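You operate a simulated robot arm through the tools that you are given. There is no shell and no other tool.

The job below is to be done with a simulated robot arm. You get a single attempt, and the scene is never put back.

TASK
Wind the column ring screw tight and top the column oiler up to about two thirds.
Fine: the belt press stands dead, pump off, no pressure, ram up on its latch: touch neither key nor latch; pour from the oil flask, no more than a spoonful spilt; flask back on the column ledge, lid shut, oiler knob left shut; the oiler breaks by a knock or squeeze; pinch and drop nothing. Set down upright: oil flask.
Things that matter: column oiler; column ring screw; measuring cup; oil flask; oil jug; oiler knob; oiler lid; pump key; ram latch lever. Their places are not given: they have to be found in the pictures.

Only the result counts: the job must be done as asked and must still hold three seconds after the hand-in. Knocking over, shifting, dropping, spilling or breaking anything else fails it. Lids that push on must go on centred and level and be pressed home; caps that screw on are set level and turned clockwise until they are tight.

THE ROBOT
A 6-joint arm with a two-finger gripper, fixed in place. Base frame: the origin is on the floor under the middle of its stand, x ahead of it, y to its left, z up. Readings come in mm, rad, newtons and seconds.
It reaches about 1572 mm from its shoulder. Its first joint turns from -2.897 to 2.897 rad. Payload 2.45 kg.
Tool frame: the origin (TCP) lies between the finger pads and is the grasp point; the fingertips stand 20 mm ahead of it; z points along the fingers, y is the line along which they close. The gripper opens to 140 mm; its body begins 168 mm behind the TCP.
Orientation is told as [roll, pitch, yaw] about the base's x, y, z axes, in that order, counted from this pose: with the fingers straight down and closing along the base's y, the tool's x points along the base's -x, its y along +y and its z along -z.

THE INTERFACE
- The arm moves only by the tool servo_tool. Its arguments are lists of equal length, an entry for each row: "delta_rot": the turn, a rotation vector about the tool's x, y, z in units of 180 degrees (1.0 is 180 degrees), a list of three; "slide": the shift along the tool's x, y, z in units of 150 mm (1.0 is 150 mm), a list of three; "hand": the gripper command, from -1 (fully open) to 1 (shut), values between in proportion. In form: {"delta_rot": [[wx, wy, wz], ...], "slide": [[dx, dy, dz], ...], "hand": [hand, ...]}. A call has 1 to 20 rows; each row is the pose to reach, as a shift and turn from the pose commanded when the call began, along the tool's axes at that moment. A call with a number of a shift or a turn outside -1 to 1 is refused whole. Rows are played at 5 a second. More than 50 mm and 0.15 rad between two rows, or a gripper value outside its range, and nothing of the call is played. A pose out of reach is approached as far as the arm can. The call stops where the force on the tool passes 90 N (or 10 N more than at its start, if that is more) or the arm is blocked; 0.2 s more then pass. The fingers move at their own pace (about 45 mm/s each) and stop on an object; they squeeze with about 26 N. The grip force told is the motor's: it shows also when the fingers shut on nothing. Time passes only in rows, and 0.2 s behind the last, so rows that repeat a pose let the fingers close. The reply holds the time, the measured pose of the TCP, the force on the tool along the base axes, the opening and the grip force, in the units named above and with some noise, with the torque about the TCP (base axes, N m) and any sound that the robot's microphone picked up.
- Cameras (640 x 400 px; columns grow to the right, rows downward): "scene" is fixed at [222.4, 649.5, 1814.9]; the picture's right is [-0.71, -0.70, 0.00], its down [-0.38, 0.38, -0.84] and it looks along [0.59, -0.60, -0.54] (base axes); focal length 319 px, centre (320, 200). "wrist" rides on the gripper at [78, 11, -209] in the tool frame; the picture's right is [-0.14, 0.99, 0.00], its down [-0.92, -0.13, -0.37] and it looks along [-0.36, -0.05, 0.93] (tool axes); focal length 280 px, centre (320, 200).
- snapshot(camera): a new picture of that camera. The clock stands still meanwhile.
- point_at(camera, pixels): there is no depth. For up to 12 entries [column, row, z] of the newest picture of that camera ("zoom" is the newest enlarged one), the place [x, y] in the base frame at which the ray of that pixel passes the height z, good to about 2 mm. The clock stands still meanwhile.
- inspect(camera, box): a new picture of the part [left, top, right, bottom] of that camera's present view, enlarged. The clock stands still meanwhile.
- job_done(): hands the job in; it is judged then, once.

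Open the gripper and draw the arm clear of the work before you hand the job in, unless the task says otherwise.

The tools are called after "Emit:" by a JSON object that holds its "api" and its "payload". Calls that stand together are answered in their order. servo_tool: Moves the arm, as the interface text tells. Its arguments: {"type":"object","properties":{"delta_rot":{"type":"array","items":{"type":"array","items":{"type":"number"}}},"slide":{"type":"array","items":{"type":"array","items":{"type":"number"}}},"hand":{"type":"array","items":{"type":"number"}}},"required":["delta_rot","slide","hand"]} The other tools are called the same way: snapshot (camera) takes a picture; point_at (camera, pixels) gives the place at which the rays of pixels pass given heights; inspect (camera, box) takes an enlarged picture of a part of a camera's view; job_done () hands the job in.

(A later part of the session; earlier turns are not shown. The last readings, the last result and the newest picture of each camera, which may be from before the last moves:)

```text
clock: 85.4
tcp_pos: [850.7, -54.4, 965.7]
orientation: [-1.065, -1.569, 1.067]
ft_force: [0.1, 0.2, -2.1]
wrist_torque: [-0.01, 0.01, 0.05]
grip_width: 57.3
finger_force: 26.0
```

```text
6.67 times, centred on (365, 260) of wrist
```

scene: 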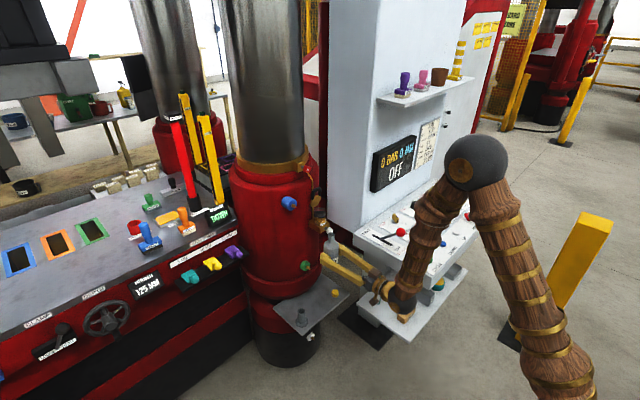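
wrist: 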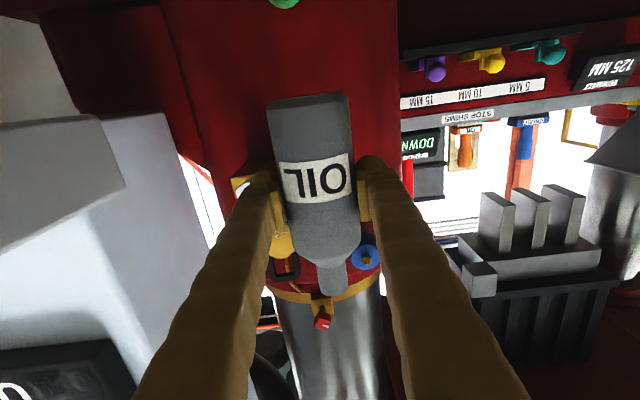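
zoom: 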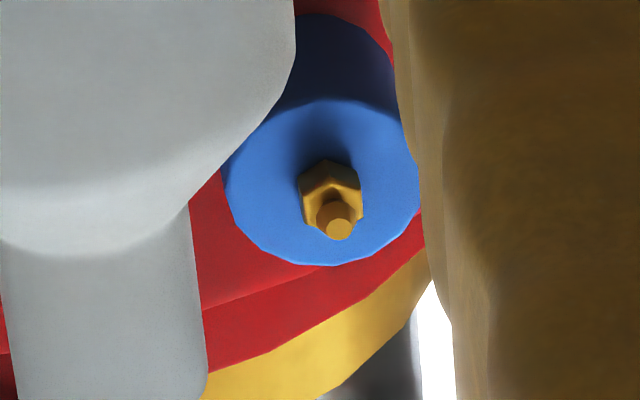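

The nipple tip is at about (1003,-6,1137). Now, still well in front of the column, I roll the flask to 70° while raising to z≈1080 and shifting to y≈-42, so the mouth points toward the oiler side.

Emit:
{"api": "servo_tool", "payload": {"delta_rot": [[0, 0, 0.03], [0, 0, 0.06], [0, 0, 0.095], [0, 0, 0.13], [0, 0, 0.165], [0, 0, 0.2], [0, 0, 0.235], [0, 0, 0.27], [0, 0, 0.305], [0, 0, 0.34], [0, 0, 0.365], [0, 0, 0.389]], "slide": [[-0.064, 0.007, 0.01], [-0.128, 0.014, 0.02], [-0.192, 0.021, 0.03], [-0.256, 0.028, 0.04], [-0.32, 0.035, 0.05], [-0.384, 0.042, 0.06], [-0.448, 0.049, 0.07], [-0.512, 0.056, 0.08], [-0.576, 0.063, 0.09], [-0.64, 0.07, 0.1], [-0.704, 0.077, 0.11], [-0.767, 0.084, 0.12]], "hand": [1, 1, 1, 1, 1, 1, 1, 1, 1, 1, 1, 1]}}

Emit:
{"api": "snapshot", "payload": {"camera": "scene"}}

Emit:
{"api": "snapshot", "payload": {"camera": "wrist"}}

```text
clock: 88.0
tcp_pos: [868.5, -41.6, 1080.3]
orientation: [1.571, -0.35, -1.572]
ft_force: [-0.1, 0.2, -2.0]
wrist_torque: [-0.02, 0.0, 0.02]
grip_width: 57.4
finger_force: 26.3
```

```text
taken
```

scene: 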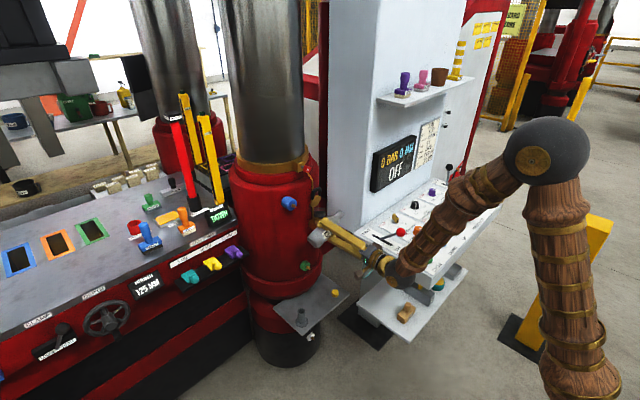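

```text
taken
```

wrist: 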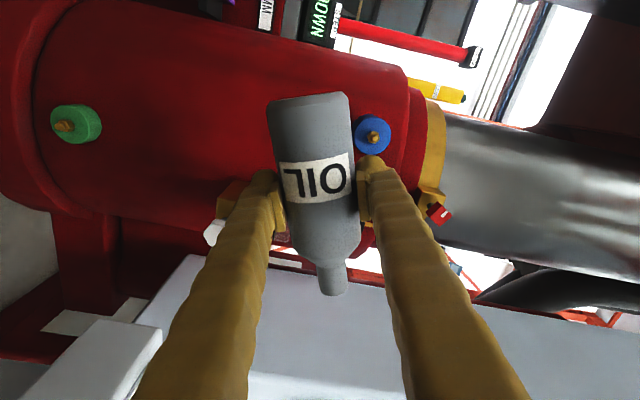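

No spill; mouth lip is at about (870,-134,1100). I advance toward the oiler to x≈950 first.

Emit:
{"api": "servo_tool", "payload": {"delta_rot": [[0, 0, 0], [0, 0, 0], [0, 0, 0], [0, 0, 0]], "slide": [[0, 0, 0.13], [0, 0, 0.27], [0, 0, 0.41], [0, 0, 0.543]], "hand": [1, 1, 1, 1]}}

Emit:
{"api": "inspect", "payload": {"camera": "scene", "box": [280, 180, 360, 240]}}

Emit:
{"api": "snapshot", "payload": {"camera": "wrist"}}

```text
clock: 89.0
tcp_pos: [952.0, -40.9, 1080.0]
orientation: [1.571, -0.35, -1.572]
ft_force: [-0.1, 0.6, -1.9]
wrist_torque: [0.04, -0.01, -0.01]
grip_width: 57.3
finger_force: 25.4
```

```text
6.67 times, centred on (320, 210) of scene
```

zoom: 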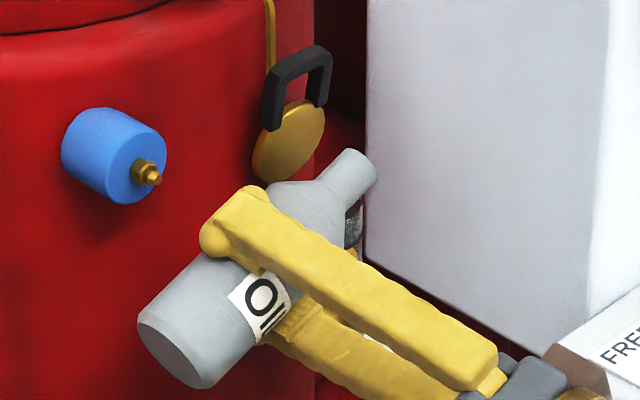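

```text
taken
```

wrist: 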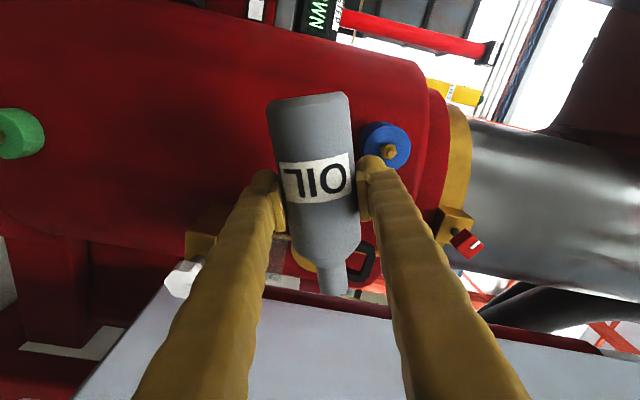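

Everything is clear: nipple at zoom (152,177), finger below-right of it. I advance the last 32 mm to x≈984.

Emit:
{"api": "servo_tool", "payload": {"delta_rot": [[0, 0, 0], [0, 0, 0], [0, 0, 0], [0, 0, 0]], "slide": [[0, 0, 0.06], [0, 0, 0.12], [0, 0, 0.17], [0, 0, 0.213]], "hand": [1, 1, 1, 1]}}

Emit:
{"api": "inspect", "payload": {"camera": "scene", "box": [280, 180, 360, 240]}}

Emit:
{"api": "snapshot", "payload": {"camera": "wrist"}}

```text
clock: 90.0
tcp_pos: [982.6, -41.6, 1080.0]
orientation: [1.572, -0.353, -1.571]
ft_force: [0.5, 0.8, -3.2]
wrist_torque: [-0.01, 0.04, -0.02]
grip_width: 57.1
finger_force: 26.1
```

```text
6.67 times, centred on (320, 210) of scene
```

zoom: 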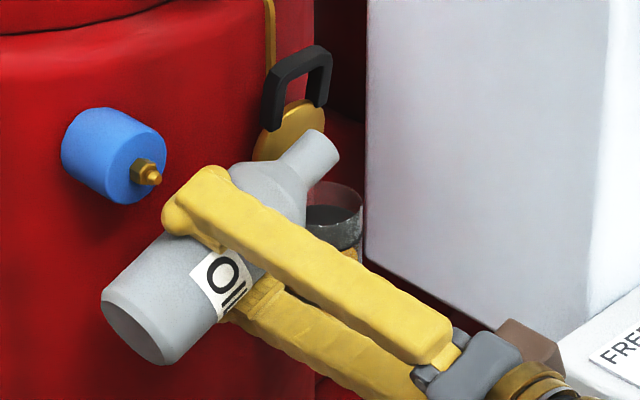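

```text
taken
```

wrist: 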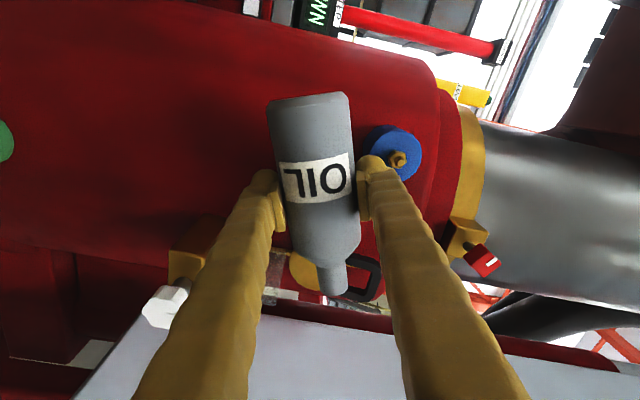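

The flask is over the oiler, fingertip a few mm clear of the nipple. I zoom to see mouth and glass.

Emit:
{"api": "inspect", "payload": {"camera": "scene", "box": [306, 192, 338, 226]}}

Emit:
{"api": "inspect", "payload": {"camera": "wrist", "box": [255, 220, 400, 320]}}

```text
11.76 times, centred on (322, 209) of scene
```

zoom: 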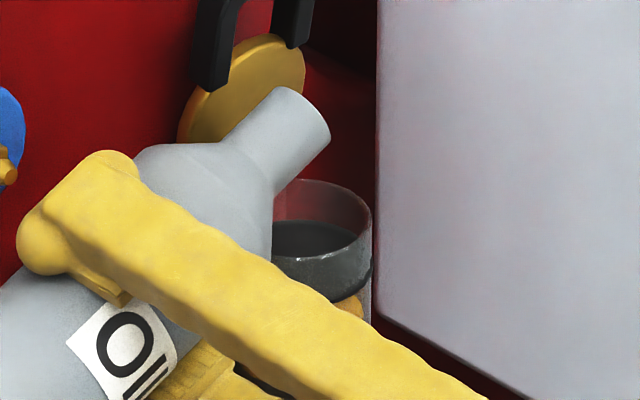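

```text
4.00 times, centred on (328, 270) of wrist
```

zoom: 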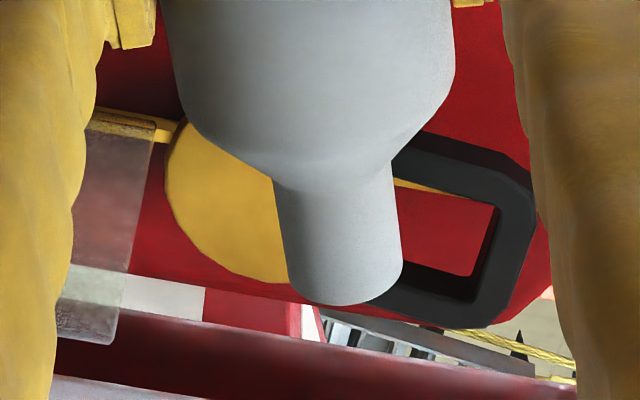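

Lip is at about (985,-134.6,1100), 39 mm above the rim. I lower it to about 17 mm above the rim at y≈-127 and tilt to 75°, where it should not pour yet.

Emit:
{"api": "servo_tool", "payload": {"delta_rot": [[0, 0, 0.007], [0, 0, 0.014], [0, 0, 0.021], [0, 0, 0.0278]], "slide": [[0.022, -0.0164, 0.0], [0.0435, -0.0328, 0.003], [0.065, -0.049, 0.006], [0.087, -0.0656, 0.01]], "hand": [1, 1, 1, 1]}}

Emit:
{"api": "inspect", "payload": {"camera": "scene", "box": [306, 192, 338, 226]}}

Emit:
{"api": "inspect", "payload": {"camera": "wrist", "box": [255, 200, 400, 320]}}

```text
clock: 91.0
tcp_pos: [984.8, -32.2, 1065.7]
orientation: [1.57, -0.262, -1.57]
ft_force: [-0.3, 0.3, -2.4]
wrist_torque: [0.01, 0.03, 0.02]
grip_width: 57.5
finger_force: 25.6
```

```text
11.76 times, centred on (322, 209) of scene
```

zoom: 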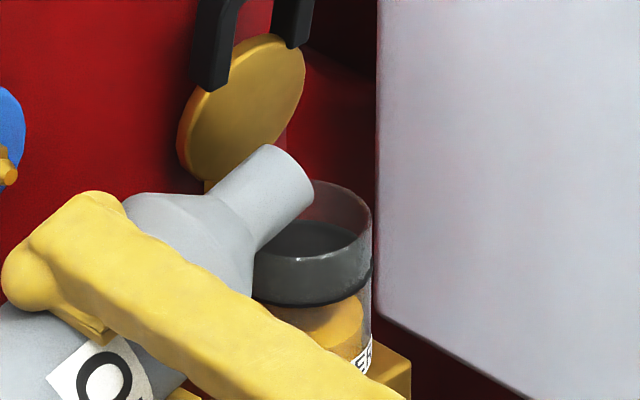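

```text
3.33 times, centred on (328, 260) of wrist
```

zoom: 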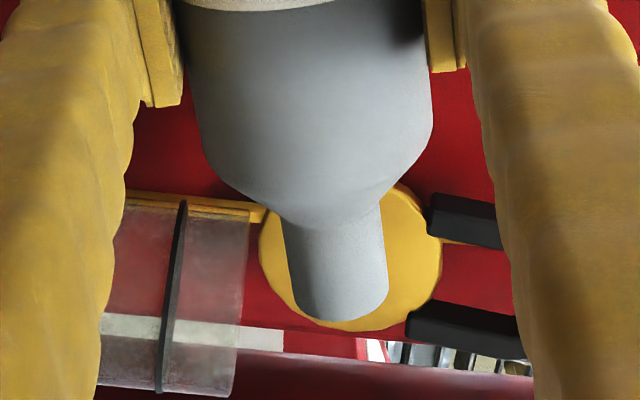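

The lip is about 15 mm above the rim and centred over the glass; no flow yet. I tilt slowly to 80° with the lip held in place.

Emit:
{"api": "servo_tool", "payload": {"delta_rot": [[0, 0, 0.0056], [0, 0, 0.0111], [0, 0, 0.0167], [0, 0, 0.0222], [0, 0, 0.0278], [0, 0, 0.0278]], "slide": [[-0.002, 0.011, 0], [-0.004, 0.022, 0], [-0.006, 0.033, 0], [-0.008, 0.044, 0], [-0.0102, 0.0546, 0], [-0.0102, 0.0546, 0]], "hand": [1, 1, 1, 1, 1, 1]}}

Emit:
{"api": "inspect", "payload": {"camera": "scene", "box": [306, 192, 338, 226]}}

Emit:
{"api": "inspect", "payload": {"camera": "wrist", "box": [255, 200, 400, 320]}}

```text
clock: 92.4
tcp_pos: [984.1, -31.4, 1074.5]
orientation: [1.572, -0.174, -1.571]
ft_force: [-0.3, 0.1, -2.0]
wrist_torque: [0.02, 0.0, 0.01]
grip_width: 57.1
finger_force: 26.1
```

```text
11.76 times, centred on (322, 209) of scene
```

zoom: 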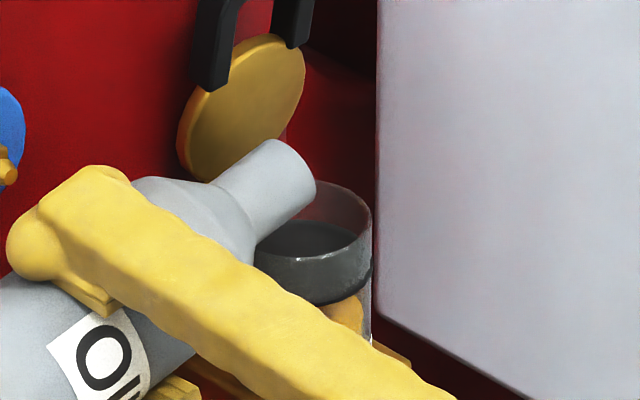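

```text
3.33 times, centred on (328, 260) of wrist
```

zoom: 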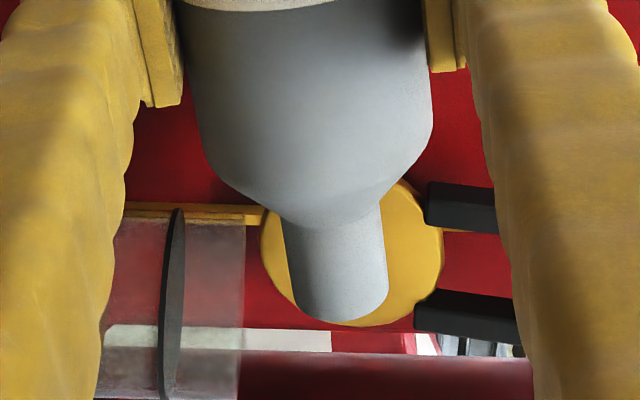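

No flow at 80°. I tilt on to 84°.

Emit:
{"api": "servo_tool", "payload": {"delta_rot": [[0, 0, 0.0056], [0, 0, 0.0111], [0, 0, 0.0167], [0, 0, 0.0222], [0, 0, 0.0222]], "slide": [[-0.002, 0.011, 0], [-0.004, 0.022, 0], [-0.006, 0.0325, 0], [-0.0077, 0.0433, 0], [-0.0077, 0.0433, 0]], "hand": [1, 1, 1, 1, 1]}}

Emit:
{"api": "inspect", "payload": {"camera": "scene", "box": [306, 192, 338, 226]}}

Emit:
{"api": "inspect", "payload": {"camera": "wrist", "box": [255, 200, 400, 320]}}

```text
clock: 93.6
tcp_pos: [985.0, -32.5, 1079.6]
orientation: [1.57, -0.105, -1.57]
ft_force: [-0.4, -0.4, -1.7]
wrist_torque: [-0.01, 0.01, 0.01]
grip_width: 57.4
finger_force: 25.5
```

```text
11.76 times, centred on (322, 209) of scene
```

zoom: 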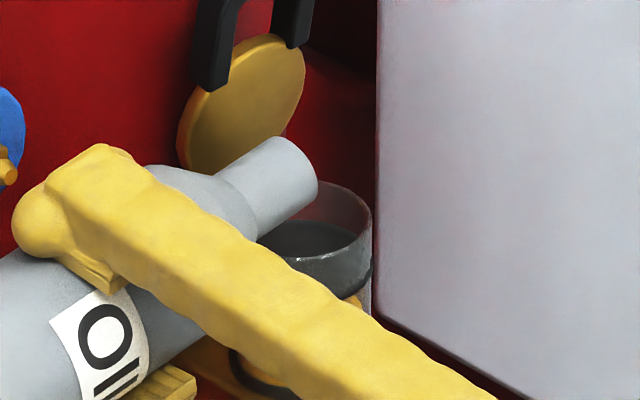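

```text
3.33 times, centred on (328, 260) of wrist
```

zoom: 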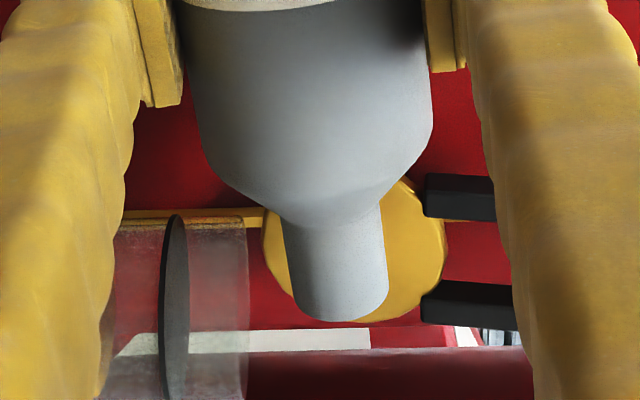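

Still no flow at 84°. I continue in 2° steps: to 86°.

Emit:
{"api": "servo_tool", "payload": {"delta_rot": [[0, 0, 0.0056], [0, 0, 0.0111], [0, 0, 0.0111]], "slide": [[-0.002, 0.011, 0], [-0.0038, 0.0217, 0], [-0.0038, 0.0217, 0]], "hand": [1, 1, 1]}}

Emit:
{"api": "inspect", "payload": {"camera": "wrist", "box": [255, 200, 400, 320]}}

Emit:
{"api": "inspect", "payload": {"camera": "scene", "box": [306, 192, 338, 226]}}

```text
clock: 94.4
tcp_pos: [984.4, -32.5, 1084.6]
orientation: [1.57, -0.072, -1.571]
ft_force: [-0.2, 0.4, -1.9]
wrist_torque: [-0.05, 0.0, -0.01]
grip_width: 57.3
finger_force: 26.1
```

```text
3.33 times, centred on (328, 260) of wrist
```

zoom: 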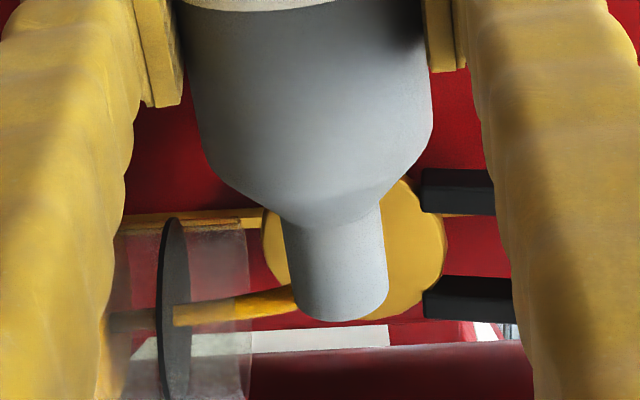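

```text
11.76 times, centred on (322, 209) of scene
```

zoom: 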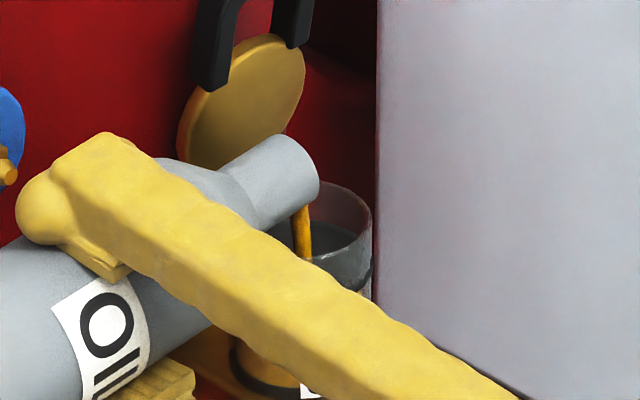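

Oil is now streaming from the lip cleanly into the middle of the glass. I hold this tilt briefly and watch the level.

Emit:
{"api": "servo_tool", "payload": {"delta_rot": [[0, 0, 0], [0, 0, 0]], "slide": [[0, 0, 0], [0, 0, 0]], "hand": [1, 1]}}

Emit:
{"api": "inspect", "payload": {"camera": "wrist", "box": [255, 200, 400, 320]}}

Emit:
{"api": "inspect", "payload": {"camera": "scene", "box": [306, 192, 338, 226]}}

```text
clock: 95.0
tcp_pos: [985.5, -31.7, 1085.0]
orientation: [1.57, -0.071, -1.57]
ft_force: [0.3, -0.6, -3.0]
wrist_torque: [-0.02, 0.04, 0.0]
grip_width: 57.3
finger_force: 25.4
```

```text
3.33 times, centred on (328, 260) of wrist
```

zoom: 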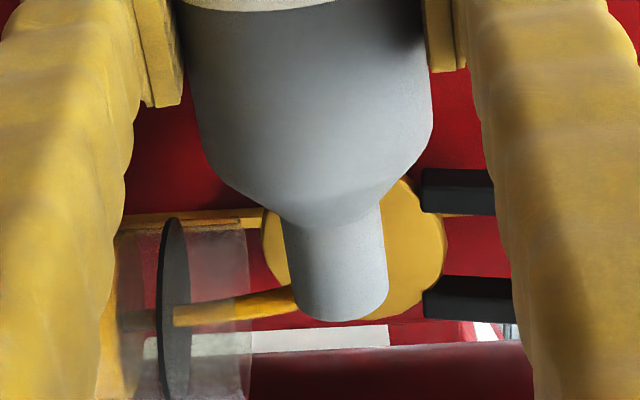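

```text
11.76 times, centred on (322, 209) of scene
```

zoom: 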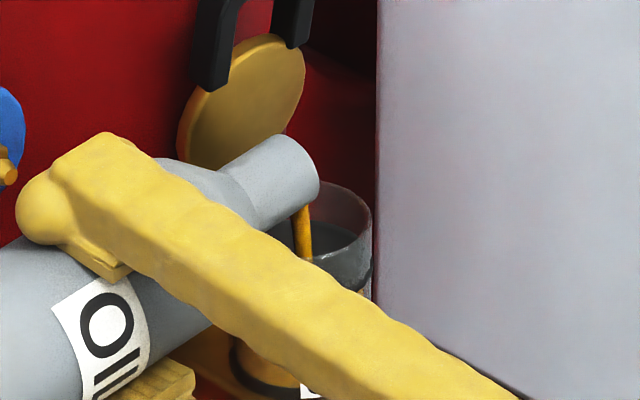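

The oil surface (amber at zoom x≈130) has risen by roughly a third of the way to the ring at x≈174. I hold the pour another ~0.6 s and look again.

Emit:
{"api": "servo_tool", "payload": {"delta_rot": [[0, 0, 0], [0, 0, 0]], "slide": [[0, 0, 0], [0, 0, 0]], "hand": [1, 1]}}

Emit:
{"api": "inspect", "payload": {"camera": "wrist", "box": [255, 240, 335, 320]}}

```text
clock: 95.6
tcp_pos: [984.2, -32.4, 1083.8]
orientation: [1.57, -0.071, -1.57]
ft_force: [0.5, 1.1, -2.9]
wrist_torque: [0.01, -0.01, 0.04]
grip_width: 57.2
finger_force: 26.3
```

```text
5.00 times, centred on (295, 280) of wrist
```

zoom: 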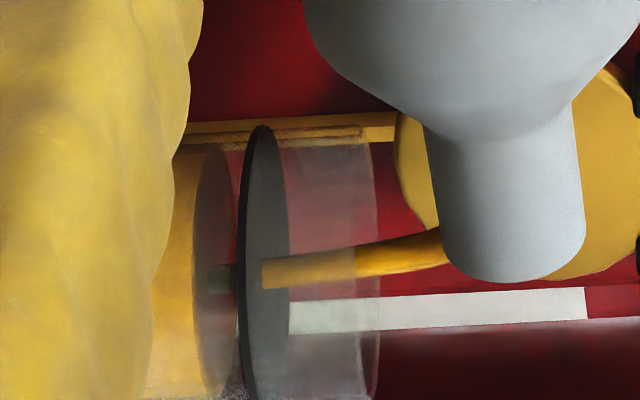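

The oil surface is clearly visible (ellipse at zoom x≈212) about 9 mm under the ring (x≈265). I hold the pour another 0.6 s.

Emit:
{"api": "servo_tool", "payload": {"delta_rot": [[0, 0, 0], [0, 0, 0]], "slide": [[0, 0, 0], [0, 0, 0]], "hand": [1, 1]}}

Emit:
{"api": "inspect", "payload": {"camera": "wrist", "box": [255, 240, 335, 320]}}

```text
clock: 96.2
tcp_pos: [984.2, -32.2, 1084.2]
orientation: [1.572, -0.071, -1.572]
ft_force: [0.6, 0.4, -2.0]
wrist_torque: [0.0, 0.0, 0.01]
grip_width: 57.1
finger_force: 25.3
```

```text
5.00 times, centred on (295, 280) of wrist
```

zoom: 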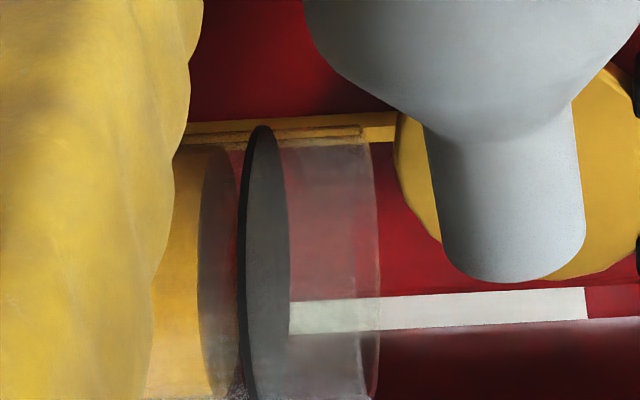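

The flow has stopped by itself at this tilt, with the surface ~8 mm under the ring. I tilt a further 1.3° to release the rest.

Emit:
{"api": "servo_tool", "payload": {"delta_rot": [[0, 0, 0.0036], [0, 0, 0.0072], [0, 0, 0.0072], [0, 0, 0.0072]], "slide": [[-0.0011, 0.0071, 0], [-0.0023, 0.0142, 0], [-0.0023, 0.0142, 0], [-0.0023, 0.0142, 0]], "hand": [1, 1, 1, 1]}}

Emit:
{"api": "inspect", "payload": {"camera": "wrist", "box": [255, 240, 335, 320]}}

```text
clock: 97.2
tcp_pos: [983.6, -32.8, 1086.7]
orientation: [1.571, -0.047, -1.571]
ft_force: [-0.2, -0.3, -1.5]
wrist_torque: [-0.02, 0.01, 0.01]
grip_width: 57.2
finger_force: 26.1
```

```text
5.00 times, centred on (295, 280) of wrist
```

zoom: 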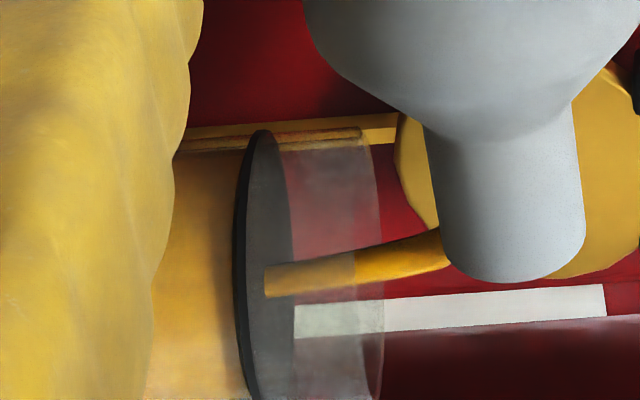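

The oil has reached the ring and is still running, so I tilt back 7° at once to stop the flow, lip held in place.

Emit:
{"api": "servo_tool", "payload": {"delta_rot": [[0, 0, -0.0406], [0, 0, -0.0406]], "slide": [[0.006, -0.08, 0], [0.006, -0.08, 0]], "hand": [1, 1]}}

Emit:
{"api": "inspect", "payload": {"camera": "wrist", "box": [255, 230, 351, 330]}}

Emit:
{"api": "inspect", "payload": {"camera": "scene", "box": [306, 192, 338, 226]}}

```text
clock: 97.8
tcp_pos: [984.3, -32.4, 1074.4]
orientation: [1.57, -0.177, -1.569]
ft_force: [0.0, 0.9, -1.7]
wrist_torque: [0.04, 0.03, 0.04]
grip_width: 57.2
finger_force: 25.9
```

```text
4.00 times, centred on (303, 280) of wrist
```

zoom: 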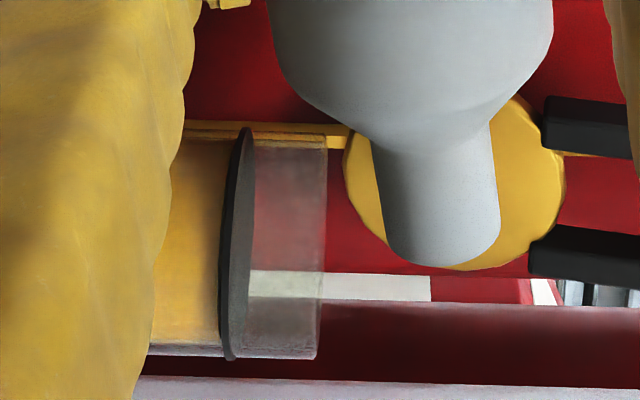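

```text
11.76 times, centred on (322, 209) of scene
```

zoom: 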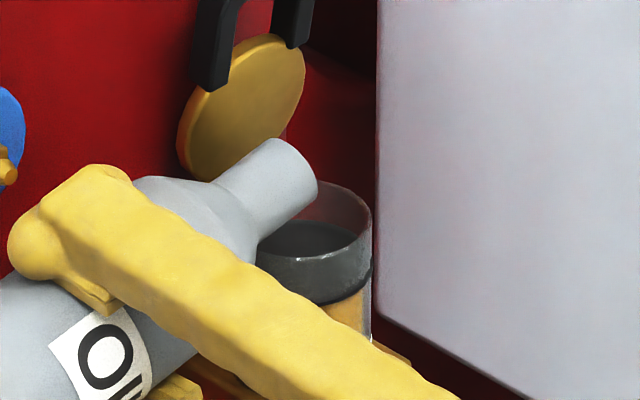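

The flow has stopped with the oil right up to the ring mark. I tilt back to 70°, lift the lip to z≈1100 and then withdraw straight back.

Emit:
{"api": "servo_tool", "payload": {"delta_rot": [[0, 0, -0.0139], [0, 0, -0.0278], [0, 0, -0.0417], [0, 0, -0.0556]], "slide": [[-0.0147, 0.0066, 0], [-0.0294, 0.0131, 0], [-0.0441, 0.0197, 0], [-0.0588, 0.0262, 0]], "hand": [1, 1, 1, 1]}}

Emit:
{"api": "servo_tool", "payload": {"delta_rot": [[0, 0, 0], [0, 0, 0], [0, 0, 0], [0, 0, 0], [0, 0, 0], [0, 0, 0]], "slide": [[0, 0, -0.1], [0, 0, -0.25], [0, 0, -0.4], [0, 0, -0.55], [0, 0, -0.7], [0, 0, -0.82]], "hand": [1, 1, 1, 1, 1, 1]}}

Emit:
{"api": "inspect", "payload": {"camera": "scene", "box": [280, 180, 360, 240]}}

Emit:
{"api": "inspect", "payload": {"camera": "scene", "box": [306, 200, 338, 226]}}

```text
clock: 98.8
tcp_pos: [983.5, -40.3, 1080.1]
orientation: [1.57, -0.352, -1.571]
ft_force: [0.2, 0.3, -2.8]
wrist_torque: [0.01, 0.02, -0.01]
grip_width: 57.2
finger_force: 26.3
```

```text
clock: 100.2
tcp_pos: [860.8, -40.3, 1078.8]
orientation: [1.569, -0.351, -1.571]
ft_force: [0.5, -0.5, -1.0]
wrist_torque: [-0.03, 0.03, -0.03]
grip_width: 57.3
finger_force: 25.6
```

```text
6.67 times, centred on (320, 210) of scene
```

zoom: 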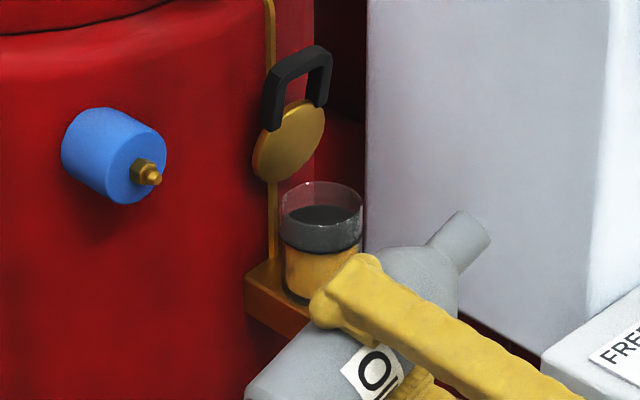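

```text
15.38 times, centred on (322, 213) of scene
```

zoom: 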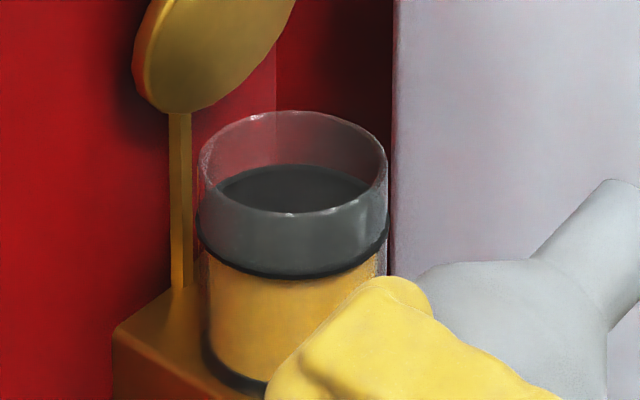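

Oil stands exactly at the ring (~2/3), lid still open, no spill visible. I roll the flask back upright while descending to z≈966 in front of the column.

Emit:
{"api": "servo_tool", "payload": {"delta_rot": [[0, 0, -0.0324], [0, 0, -0.0648], [0, 0, -0.0972], [0, 0, -0.1297], [0, 0, -0.1621], [0, 0, -0.1945], [0, 0, -0.2269], [0, 0, -0.2593], [0, 0, -0.2917], [0, 0, -0.3242], [0, 0, -0.3566], [0, 0, -0.389]], "slide": [[0.014, -0.062, -0.0056], [0.028, -0.123, -0.011], [0.0425, -0.185, -0.017], [0.057, -0.247, -0.022], [0.071, -0.308, -0.028], [0.085, -0.37, -0.033], [0.099, -0.432, -0.039], [0.113, -0.493, -0.045], [0.1275, -0.555, -0.05], [0.142, -0.617, -0.056], [0.156, -0.678, -0.061], [0.17, -0.74, -0.067]], "hand": [1, 1, 1, 1, 1, 1, 1, 1, 1, 1, 1, 1]}}

Emit:
{"api": "snapshot", "payload": {"camera": "scene"}}

Emit:
{"api": "snapshot", "payload": {"camera": "wrist"}}

```text
clock: 102.8
tcp_pos: [852.0, -54.4, 967.0]
orientation: [-1.587, -1.567, 1.586]
ft_force: [-0.4, -0.1, -2.2]
wrist_torque: [0.02, 0.03, 0.03]
grip_width: 57.1
finger_force: 26.4
```

```text
taken
```

scene: 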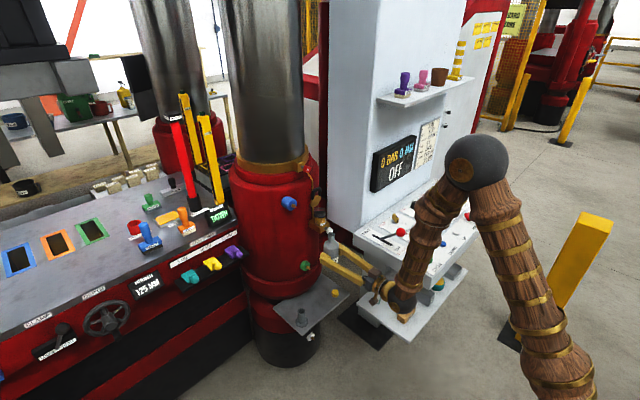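

```text
taken
```

wrist: 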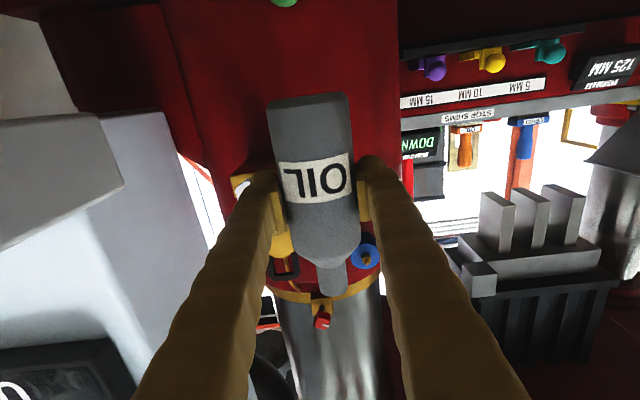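

Flask is upright again. I descend along the earlier path to above the ledge.

Emit:
{"api": "servo_tool", "payload": {"delta_rot": [[0, 0, 0], [0, 0, 0], [0, 0, 0], [0, 0, 0], [0, 0, 0], [0, 0, 0]], "slide": [[0.17, 0, 0], [0.34, 0, 0], [0.51, 0, 0], [0.68, 0, 0], [0.85, 0, 0], [1.0, 0, 0]], "hand": [1, 1, 1, 1, 1, 1]}}

Emit:
{"api": "servo_tool", "payload": {"delta_rot": [[0, 0, 0], [0, 0, 0], [0, 0, 0], [0, 0, 0], [0, 0, 0], [0, 0, 0], [0, 0, 0], [0, 0, 0], [0, 0, 0]], "slide": [[0.15, 0, 0], [0.3, 0, 0], [0.45, 0, 0], [0.6, 0, 0.05], [0.72, 0, 0.15], [0.8, 0, 0.27], [0.86, 0, 0.38], [0.91, 0, 0.46], [0.95, 0, 0.53]], "hand": [1, 1, 1, 1, 1, 1, 1, 1, 1]}}

Emit:
{"api": "inspect", "payload": {"camera": "scene", "box": [280, 260, 376, 320]}}

Emit:
{"api": "snapshot", "payload": {"camera": "wrist"}}

```text
clock: 104.2
tcp_pos: [850.9, -53.6, 816.4]
orientation: [-1.944, -1.569, 1.943]
ft_force: [0.1, -0.5, -1.9]
wrist_torque: [0.03, 0.01, -0.02]
grip_width: 57.1
finger_force: 25.7
```

```text
clock: 106.2
tcp_pos: [930.5, -55.1, 674.7]
orientation: [-1.674, -1.571, 1.675]
ft_force: [0.2, -0.3, -2.3]
wrist_torque: [-0.03, -0.01, 0.03]
grip_width: 57.3
finger_force: 26.3
```

```text
6.67 times, centred on (328, 290) of scene
```

zoom: 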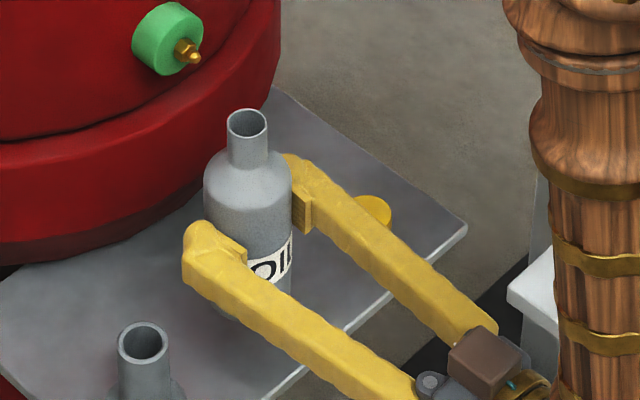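

```text
taken
```

wrist: 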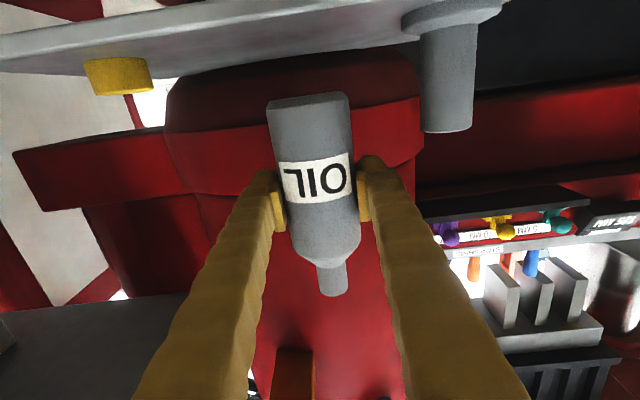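

Flask hovers about 40 mm above the ledge at its old spot. I lower most of the way slowly.

Emit:
{"api": "servo_tool", "payload": {"delta_rot": [[0, 0, 0], [0, 0, 0], [0, 0, 0], [0, 0, 0], [0, 0, 0]], "slide": [[0.06, 0, 0.004], [0.12, 0, 0.006], [0.18, 0, 0.008], [0.22, 0, 0.008], [0.24, 0, 0.008]], "hand": [1, 1, 1, 1, 1]}}

Emit:
{"api": "inspect", "payload": {"camera": "wrist", "box": [230, 60, 390, 160]}}

```text
clock: 107.4
tcp_pos: [931.9, -54.4, 638.3]
orientation: [-1.577, -1.57, 1.577]
ft_force: [0.7, -0.4, -1.9]
wrist_torque: [0.01, 0.0, 0.02]
grip_width: 57.0
finger_force: 25.9
```

```text
4.00 times, centred on (310, 110) of wrist
```

zoom: 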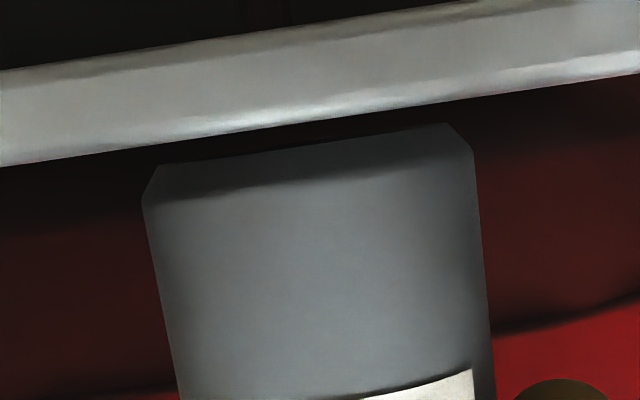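

A small gap of a few mm remains. I lower in 1 mm steps and watch the vertical force.

Emit:
{"api": "servo_tool", "payload": {"delta_rot": [[0, 0, 0], [0, 0, 0], [0, 0, 0], [0, 0, 0]], "slide": [[0.0067, 0, 0], [0.0133, 0, 0], [0.02, 0, 0], [0.02, 0, 0]], "hand": [1, 1, 1, 1]}}

Emit:
{"api": "inspect", "payload": {"camera": "wrist", "box": [230, 60, 390, 160]}}

```text
clock: 108.4
tcp_pos: [932.2, -54.7, 635.5]
orientation: [-1.468, -1.57, 1.468]
ft_force: [0.7, -0.2, -1.6]
wrist_torque: [0.0, 0.03, -0.01]
grip_width: 57.1
finger_force: 25.5
```

```text
4.00 times, centred on (310, 110) of wrist
```

zoom: 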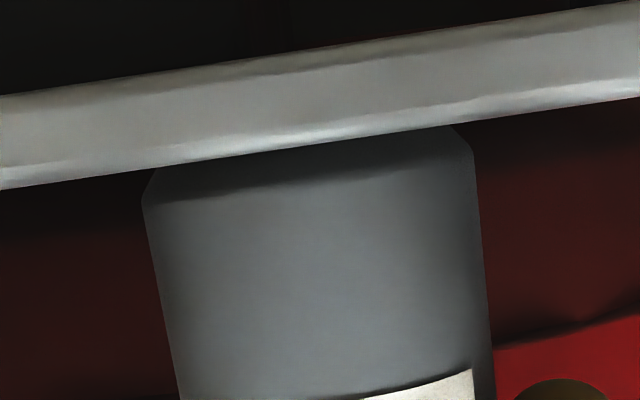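

Very close now but weight is still carried (-1.6 N). I lower one more millimetre in half-steps.

Emit:
{"api": "servo_tool", "payload": {"delta_rot": [[0, 0, 0], [0, 0, 0], [0, 0, 0]], "slide": [[0.0033, 0, 0], [0.0067, 0, 0], [0.0067, 0, 0]], "hand": [1, 1, 1]}}

Emit:
{"api": "inspect", "payload": {"camera": "wrist", "box": [230, 60, 390, 160]}}

```text
clock: 109.2
tcp_pos: [931.2, -54.4, 634.7]
orientation: [-2.196, -1.568, 2.194]
ft_force: [-2.5, 0.4, 9.5]
wrist_torque: [0.37, 0.18, 0.08]
grip_width: 57.1
finger_force: 25.7
```

```text
4.00 times, centred on (310, 110) of wrist
```

zoom: 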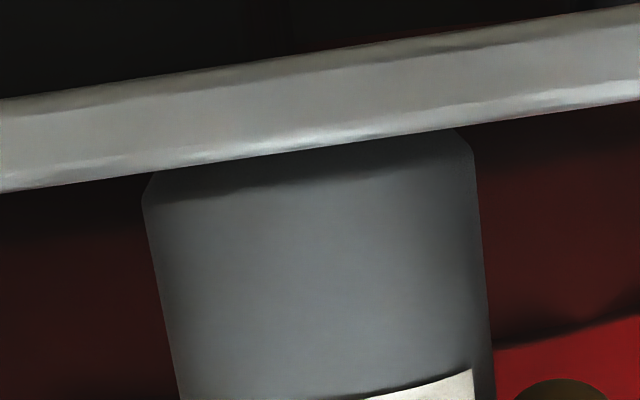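

The ledge now bears the flask (+9.5 N). I open the fingers gradually to release it.

Emit:
{"api": "servo_tool", "payload": {"delta_rot": [[0, 0, 0], [0, 0, 0], [0, 0, 0], [0, 0, 0], [0, 0, 0]], "slide": [[-0.0025, 0, 0], [-0.0025, 0, 0], [-0.0025, 0, 0], [-0.0025, 0, 0], [-0.0025, 0, 0]], "hand": [0.18, 0.12, 0.05, -0.05, -0.143]}}

Emit:
{"api": "inspect", "payload": {"camera": "scene", "box": [280, 270, 376, 330]}}

Emit:
{"api": "snapshot", "payload": {"camera": "wrist"}}

```text
clock: 110.4
tcp_pos: [931.2, -54.0, 633.8]
orientation: [-1.491, -1.571, 1.492]
ft_force: [-0.4, 1.1, -0.1]
wrist_torque: [0.01, -0.01, -0.02]
grip_width: 80.1
finger_force: 0.1
```

```text
6.67 times, centred on (328, 300) of scene
```

zoom: 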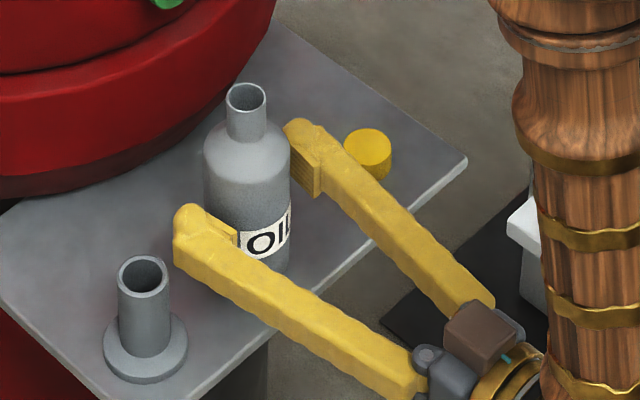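

```text
taken
```

wrist: 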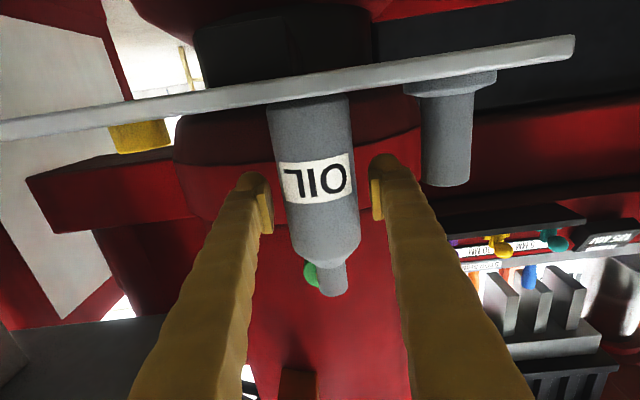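

The flask stands upright at its old place, free of the fingers. I back straight out to x≈826.

Emit:
{"api": "servo_tool", "payload": {"delta_rot": [[0, 0, 0], [0, 0, 0], [0, 0, 0], [0, 0, 0], [0, 0, 0]], "slide": [[0, 0, -0.1], [0, 0, -0.25], [0, 0, -0.4], [0, 0, -0.55], [0, 0, -0.68]], "hand": [-0.143, -0.143, -0.143, -0.143, -0.143]}}

Emit:
{"api": "inspect", "payload": {"camera": "scene", "box": [280, 270, 376, 330]}}

```text
clock: 111.6
tcp_pos: [830.0, -52.8, 636.0]
orientation: [-1.568, -1.569, 1.571]
ft_force: [0.2, -0.8, 0.0]
wrist_torque: [-0.04, 0.02, 0.01]
grip_width: 80.1
finger_force: 0.0
```

```text
6.67 times, centred on (328, 300) of scene
```

zoom: 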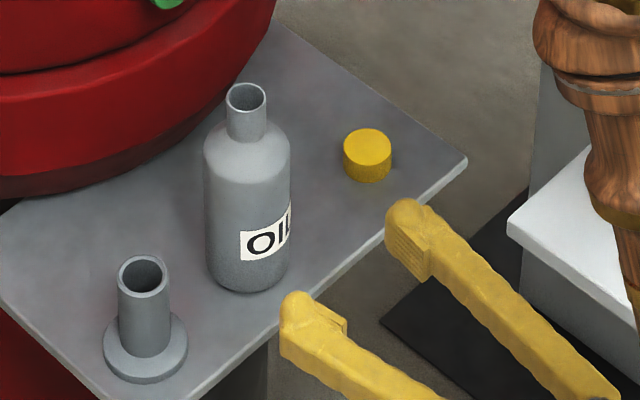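

The flask is safely down. Now back up to the oiler to shut the lid: I rise along x≈830 in steps.

Emit:
{"api": "servo_tool", "payload": {"delta_rot": [[0, 0, 0], [0, 0, 0], [0, 0, 0], [0, 0, 0], [0, 0, 0]], "slide": [[-0.2, 0, 0], [-0.4, 0, 0], [-0.6, 0, 0], [-0.8, 0, 0.02], [-1.0, 0, 0.04]], "hand": [-0.143, -0.143, -0.143, -0.143, -0.143]}}

Emit:
{"api": "servo_tool", "payload": {"delta_rot": [[0, 0, 0], [0, 0, 0], [0, 0, 0], [0, 0, 0], [0, 0, 0]], "slide": [[-0.2, 0, 0], [-0.4, 0, 0], [-0.6, 0, 0.02], [-0.8, 0, 0.04], [-1.0, 0, 0.06]], "hand": [-0.143, -0.143, -0.143, -0.143, -0.143]}}

Emit:
{"api": "servo_tool", "payload": {"delta_rot": [[0, 0, 0], [0, 0, 0], [0, 0, 0], [0, 0, 0], [0, 0, 0]], "slide": [[-0.2, -0.05, 0], [-0.4, -0.1, 0], [-0.6, -0.15, 0], [-0.8, -0.2, 0], [-1.0, -0.25, 0]], "hand": [-0.143, -0.143, -0.143, -0.143, -0.143]}}

Emit:
{"api": "servo_tool", "payload": {"delta_rot": [[0, 0, 0], [0, 0, 0], [0, 0, 0]], "slide": [[-0.12, -0.1, 0], [-0.24, -0.2, 0], [-0.35, -0.29, 0.05]], "hand": [0.1, 0.14, 0.14]}}

Emit:
{"api": "snapshot", "payload": {"camera": "wrist"}}

Emit:
{"api": "snapshot", "payload": {"camera": "scene"}}

```text
clock: 112.8
tcp_pos: [836.8, -54.4, 784.7]
orientation: [-0.978, -1.57, 0.979]
ft_force: [0.0, -0.2, 1.5]
wrist_torque: [-0.01, -0.02, -0.03]
grip_width: 80.2
finger_force: 0.0
```

```text
clock: 114.0
tcp_pos: [845.3, -52.8, 935.2]
orientation: [-1.15, -1.57, 1.15]
ft_force: [-0.4, 0.4, -0.4]
wrist_torque: [-0.01, 0.01, 0.02]
grip_width: 79.7
finger_force: 0.0
```

```text
clock: 115.2
tcp_pos: [844.5, -91.7, 1084.3]
orientation: [-1.065, -1.57, 1.063]
ft_force: [0.0, -0.3, 0.0]
wrist_torque: [0.01, 0.02, 0.0]
grip_width: 80.0
finger_force: 0.0
```

```text
clock: 116.0
tcp_pos: [852.0, -134.5, 1138.6]
orientation: [-1.318, -1.569, 1.319]
ft_force: [0.1, -0.6, -0.2]
wrist_torque: [0.02, 0.0, 0.04]
grip_width: 60.6
finger_force: 0.1
```

```text
taken
```

wrist: 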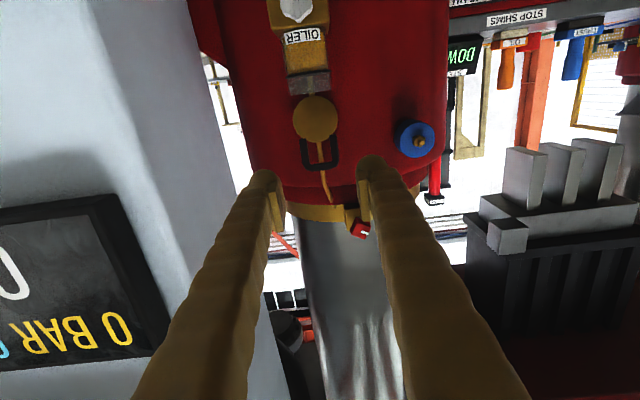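

```text
taken
```

scene: 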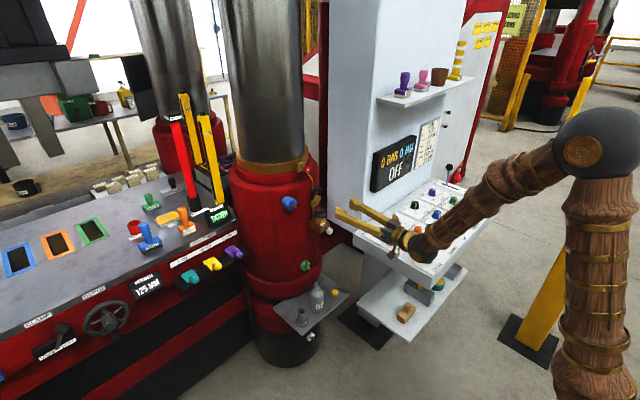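

The lid (315,115) and handle (320,153) are in view. I enlarge to check the oil level and the handle position.

Emit:
{"api": "inspect", "payload": {"camera": "wrist", "box": [260, 10, 370, 100]}}

Emit:
{"api": "inspect", "payload": {"camera": "wrist", "box": [270, 85, 366, 185]}}

Emit:
{"api": "inspect", "payload": {"camera": "scene", "box": [302, 190, 342, 230]}}

```text
4.44 times, centred on (315, 55) of wrist
```

zoom: 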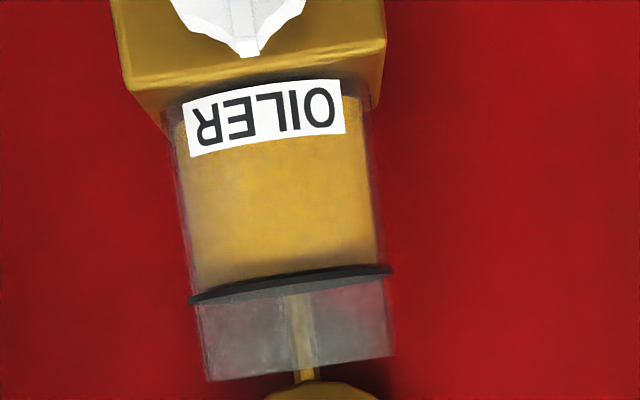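

```text
4.00 times, centred on (318, 135) of wrist
```

zoom: 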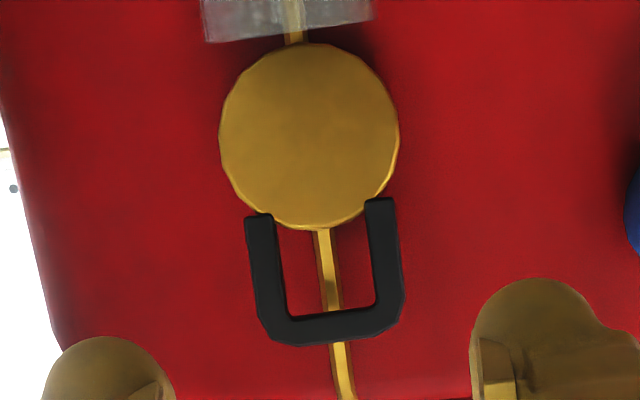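

```text
10.00 times, centred on (322, 210) of scene
```

zoom: 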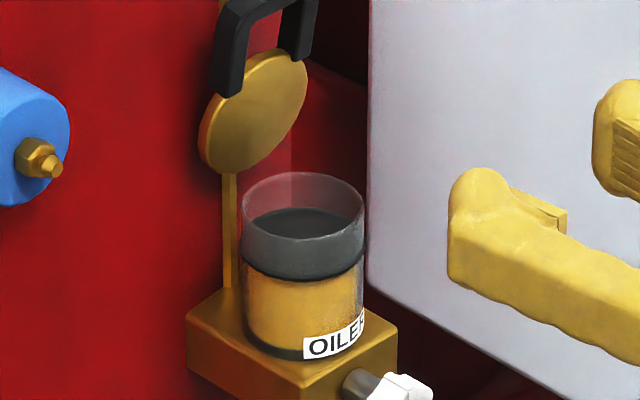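

Oil is right at the ring mark. The handle arms lie on the tool axis (319,152). I advance with fingers open at 60 mm to x≈985 first.

Emit:
{"api": "servo_tool", "payload": {"delta_rot": [[0, 0, 0], [0, 0, 0], [0, 0, 0], [0, 0, 0], [0, 0, 0], [0, 0, 0]], "slide": [[0, -0.005, 0.17], [0, -0.005, 0.34], [0, -0.005, 0.51], [0, -0.005, 0.68], [0, -0.005, 0.8], [0, -0.005, 0.88]], "hand": [0.14, 0.14, 0.14, 0.14, 0.14, 0.14]}}

Emit:
{"api": "inspect", "payload": {"camera": "wrist", "box": [230, 70, 410, 240]}}

Emit:
{"api": "inspect", "payload": {"camera": "scene", "box": [302, 185, 350, 215]}}

```text
clock: 117.4
tcp_pos: [983.1, -135.6, 1137.4]
orientation: [-1.439, -1.568, 1.438]
ft_force: [-0.1, -0.1, 0.6]
wrist_torque: [0.01, -0.01, 0.01]
grip_width: 60.1
finger_force: 0.0
```

```text
2.35 times, centred on (320, 155) of wrist
```

zoom: 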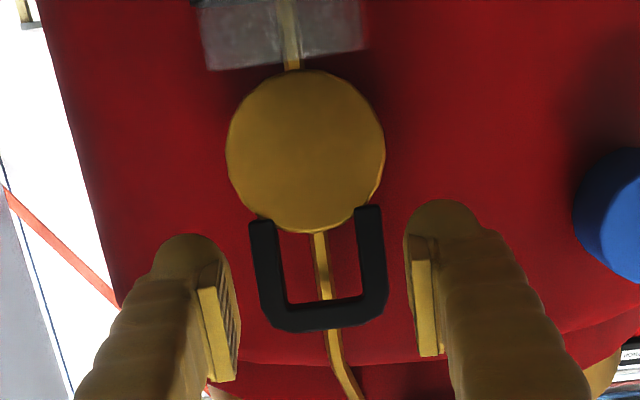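

```text
13.33 times, centred on (326, 200) of scene
```

zoom: 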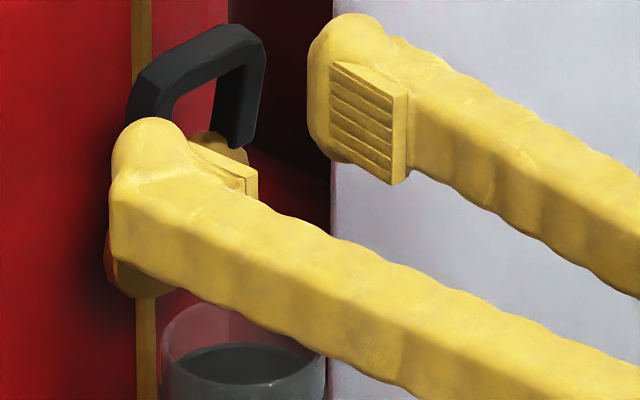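

I advance another 23 mm (tips x≈1026, column at ≈1033) with 1 mm y correction, then check.

Emit:
{"api": "servo_tool", "payload": {"delta_rot": [[0, 0, 0], [0, 0, 0], [0, 0, 0]], "slide": [[0, -0.007, 0.06], [0, -0.007, 0.11], [0, -0.007, 0.153]], "hand": [0.14, 0.14, 0.14]}}

Emit:
{"api": "inspect", "payload": {"camera": "wrist", "box": [230, 70, 410, 240]}}

Emit:
{"api": "inspect", "payload": {"camera": "scene", "box": [302, 185, 350, 215]}}

```text
clock: 118.2
tcp_pos: [1006.9, -137.0, 1137.2]
orientation: [-1.403, -1.57, 1.401]
ft_force: [0.2, -0.3, -0.8]
wrist_torque: [0.02, -0.01, 0.0]
grip_width: 60.1
finger_force: 0.0
```

```text
2.35 times, centred on (320, 155) of wrist
```

zoom: 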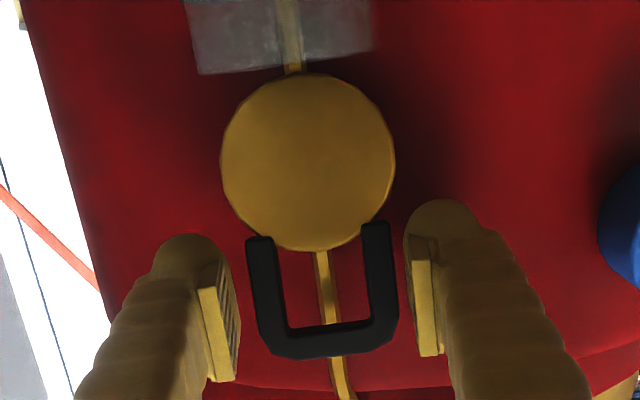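

```text
13.33 times, centred on (326, 200) of scene
```

zoom: 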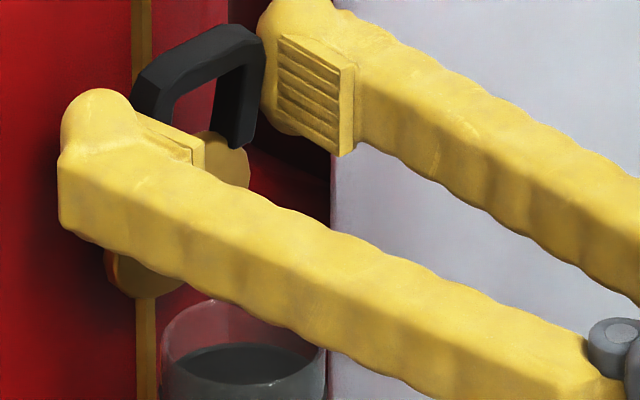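

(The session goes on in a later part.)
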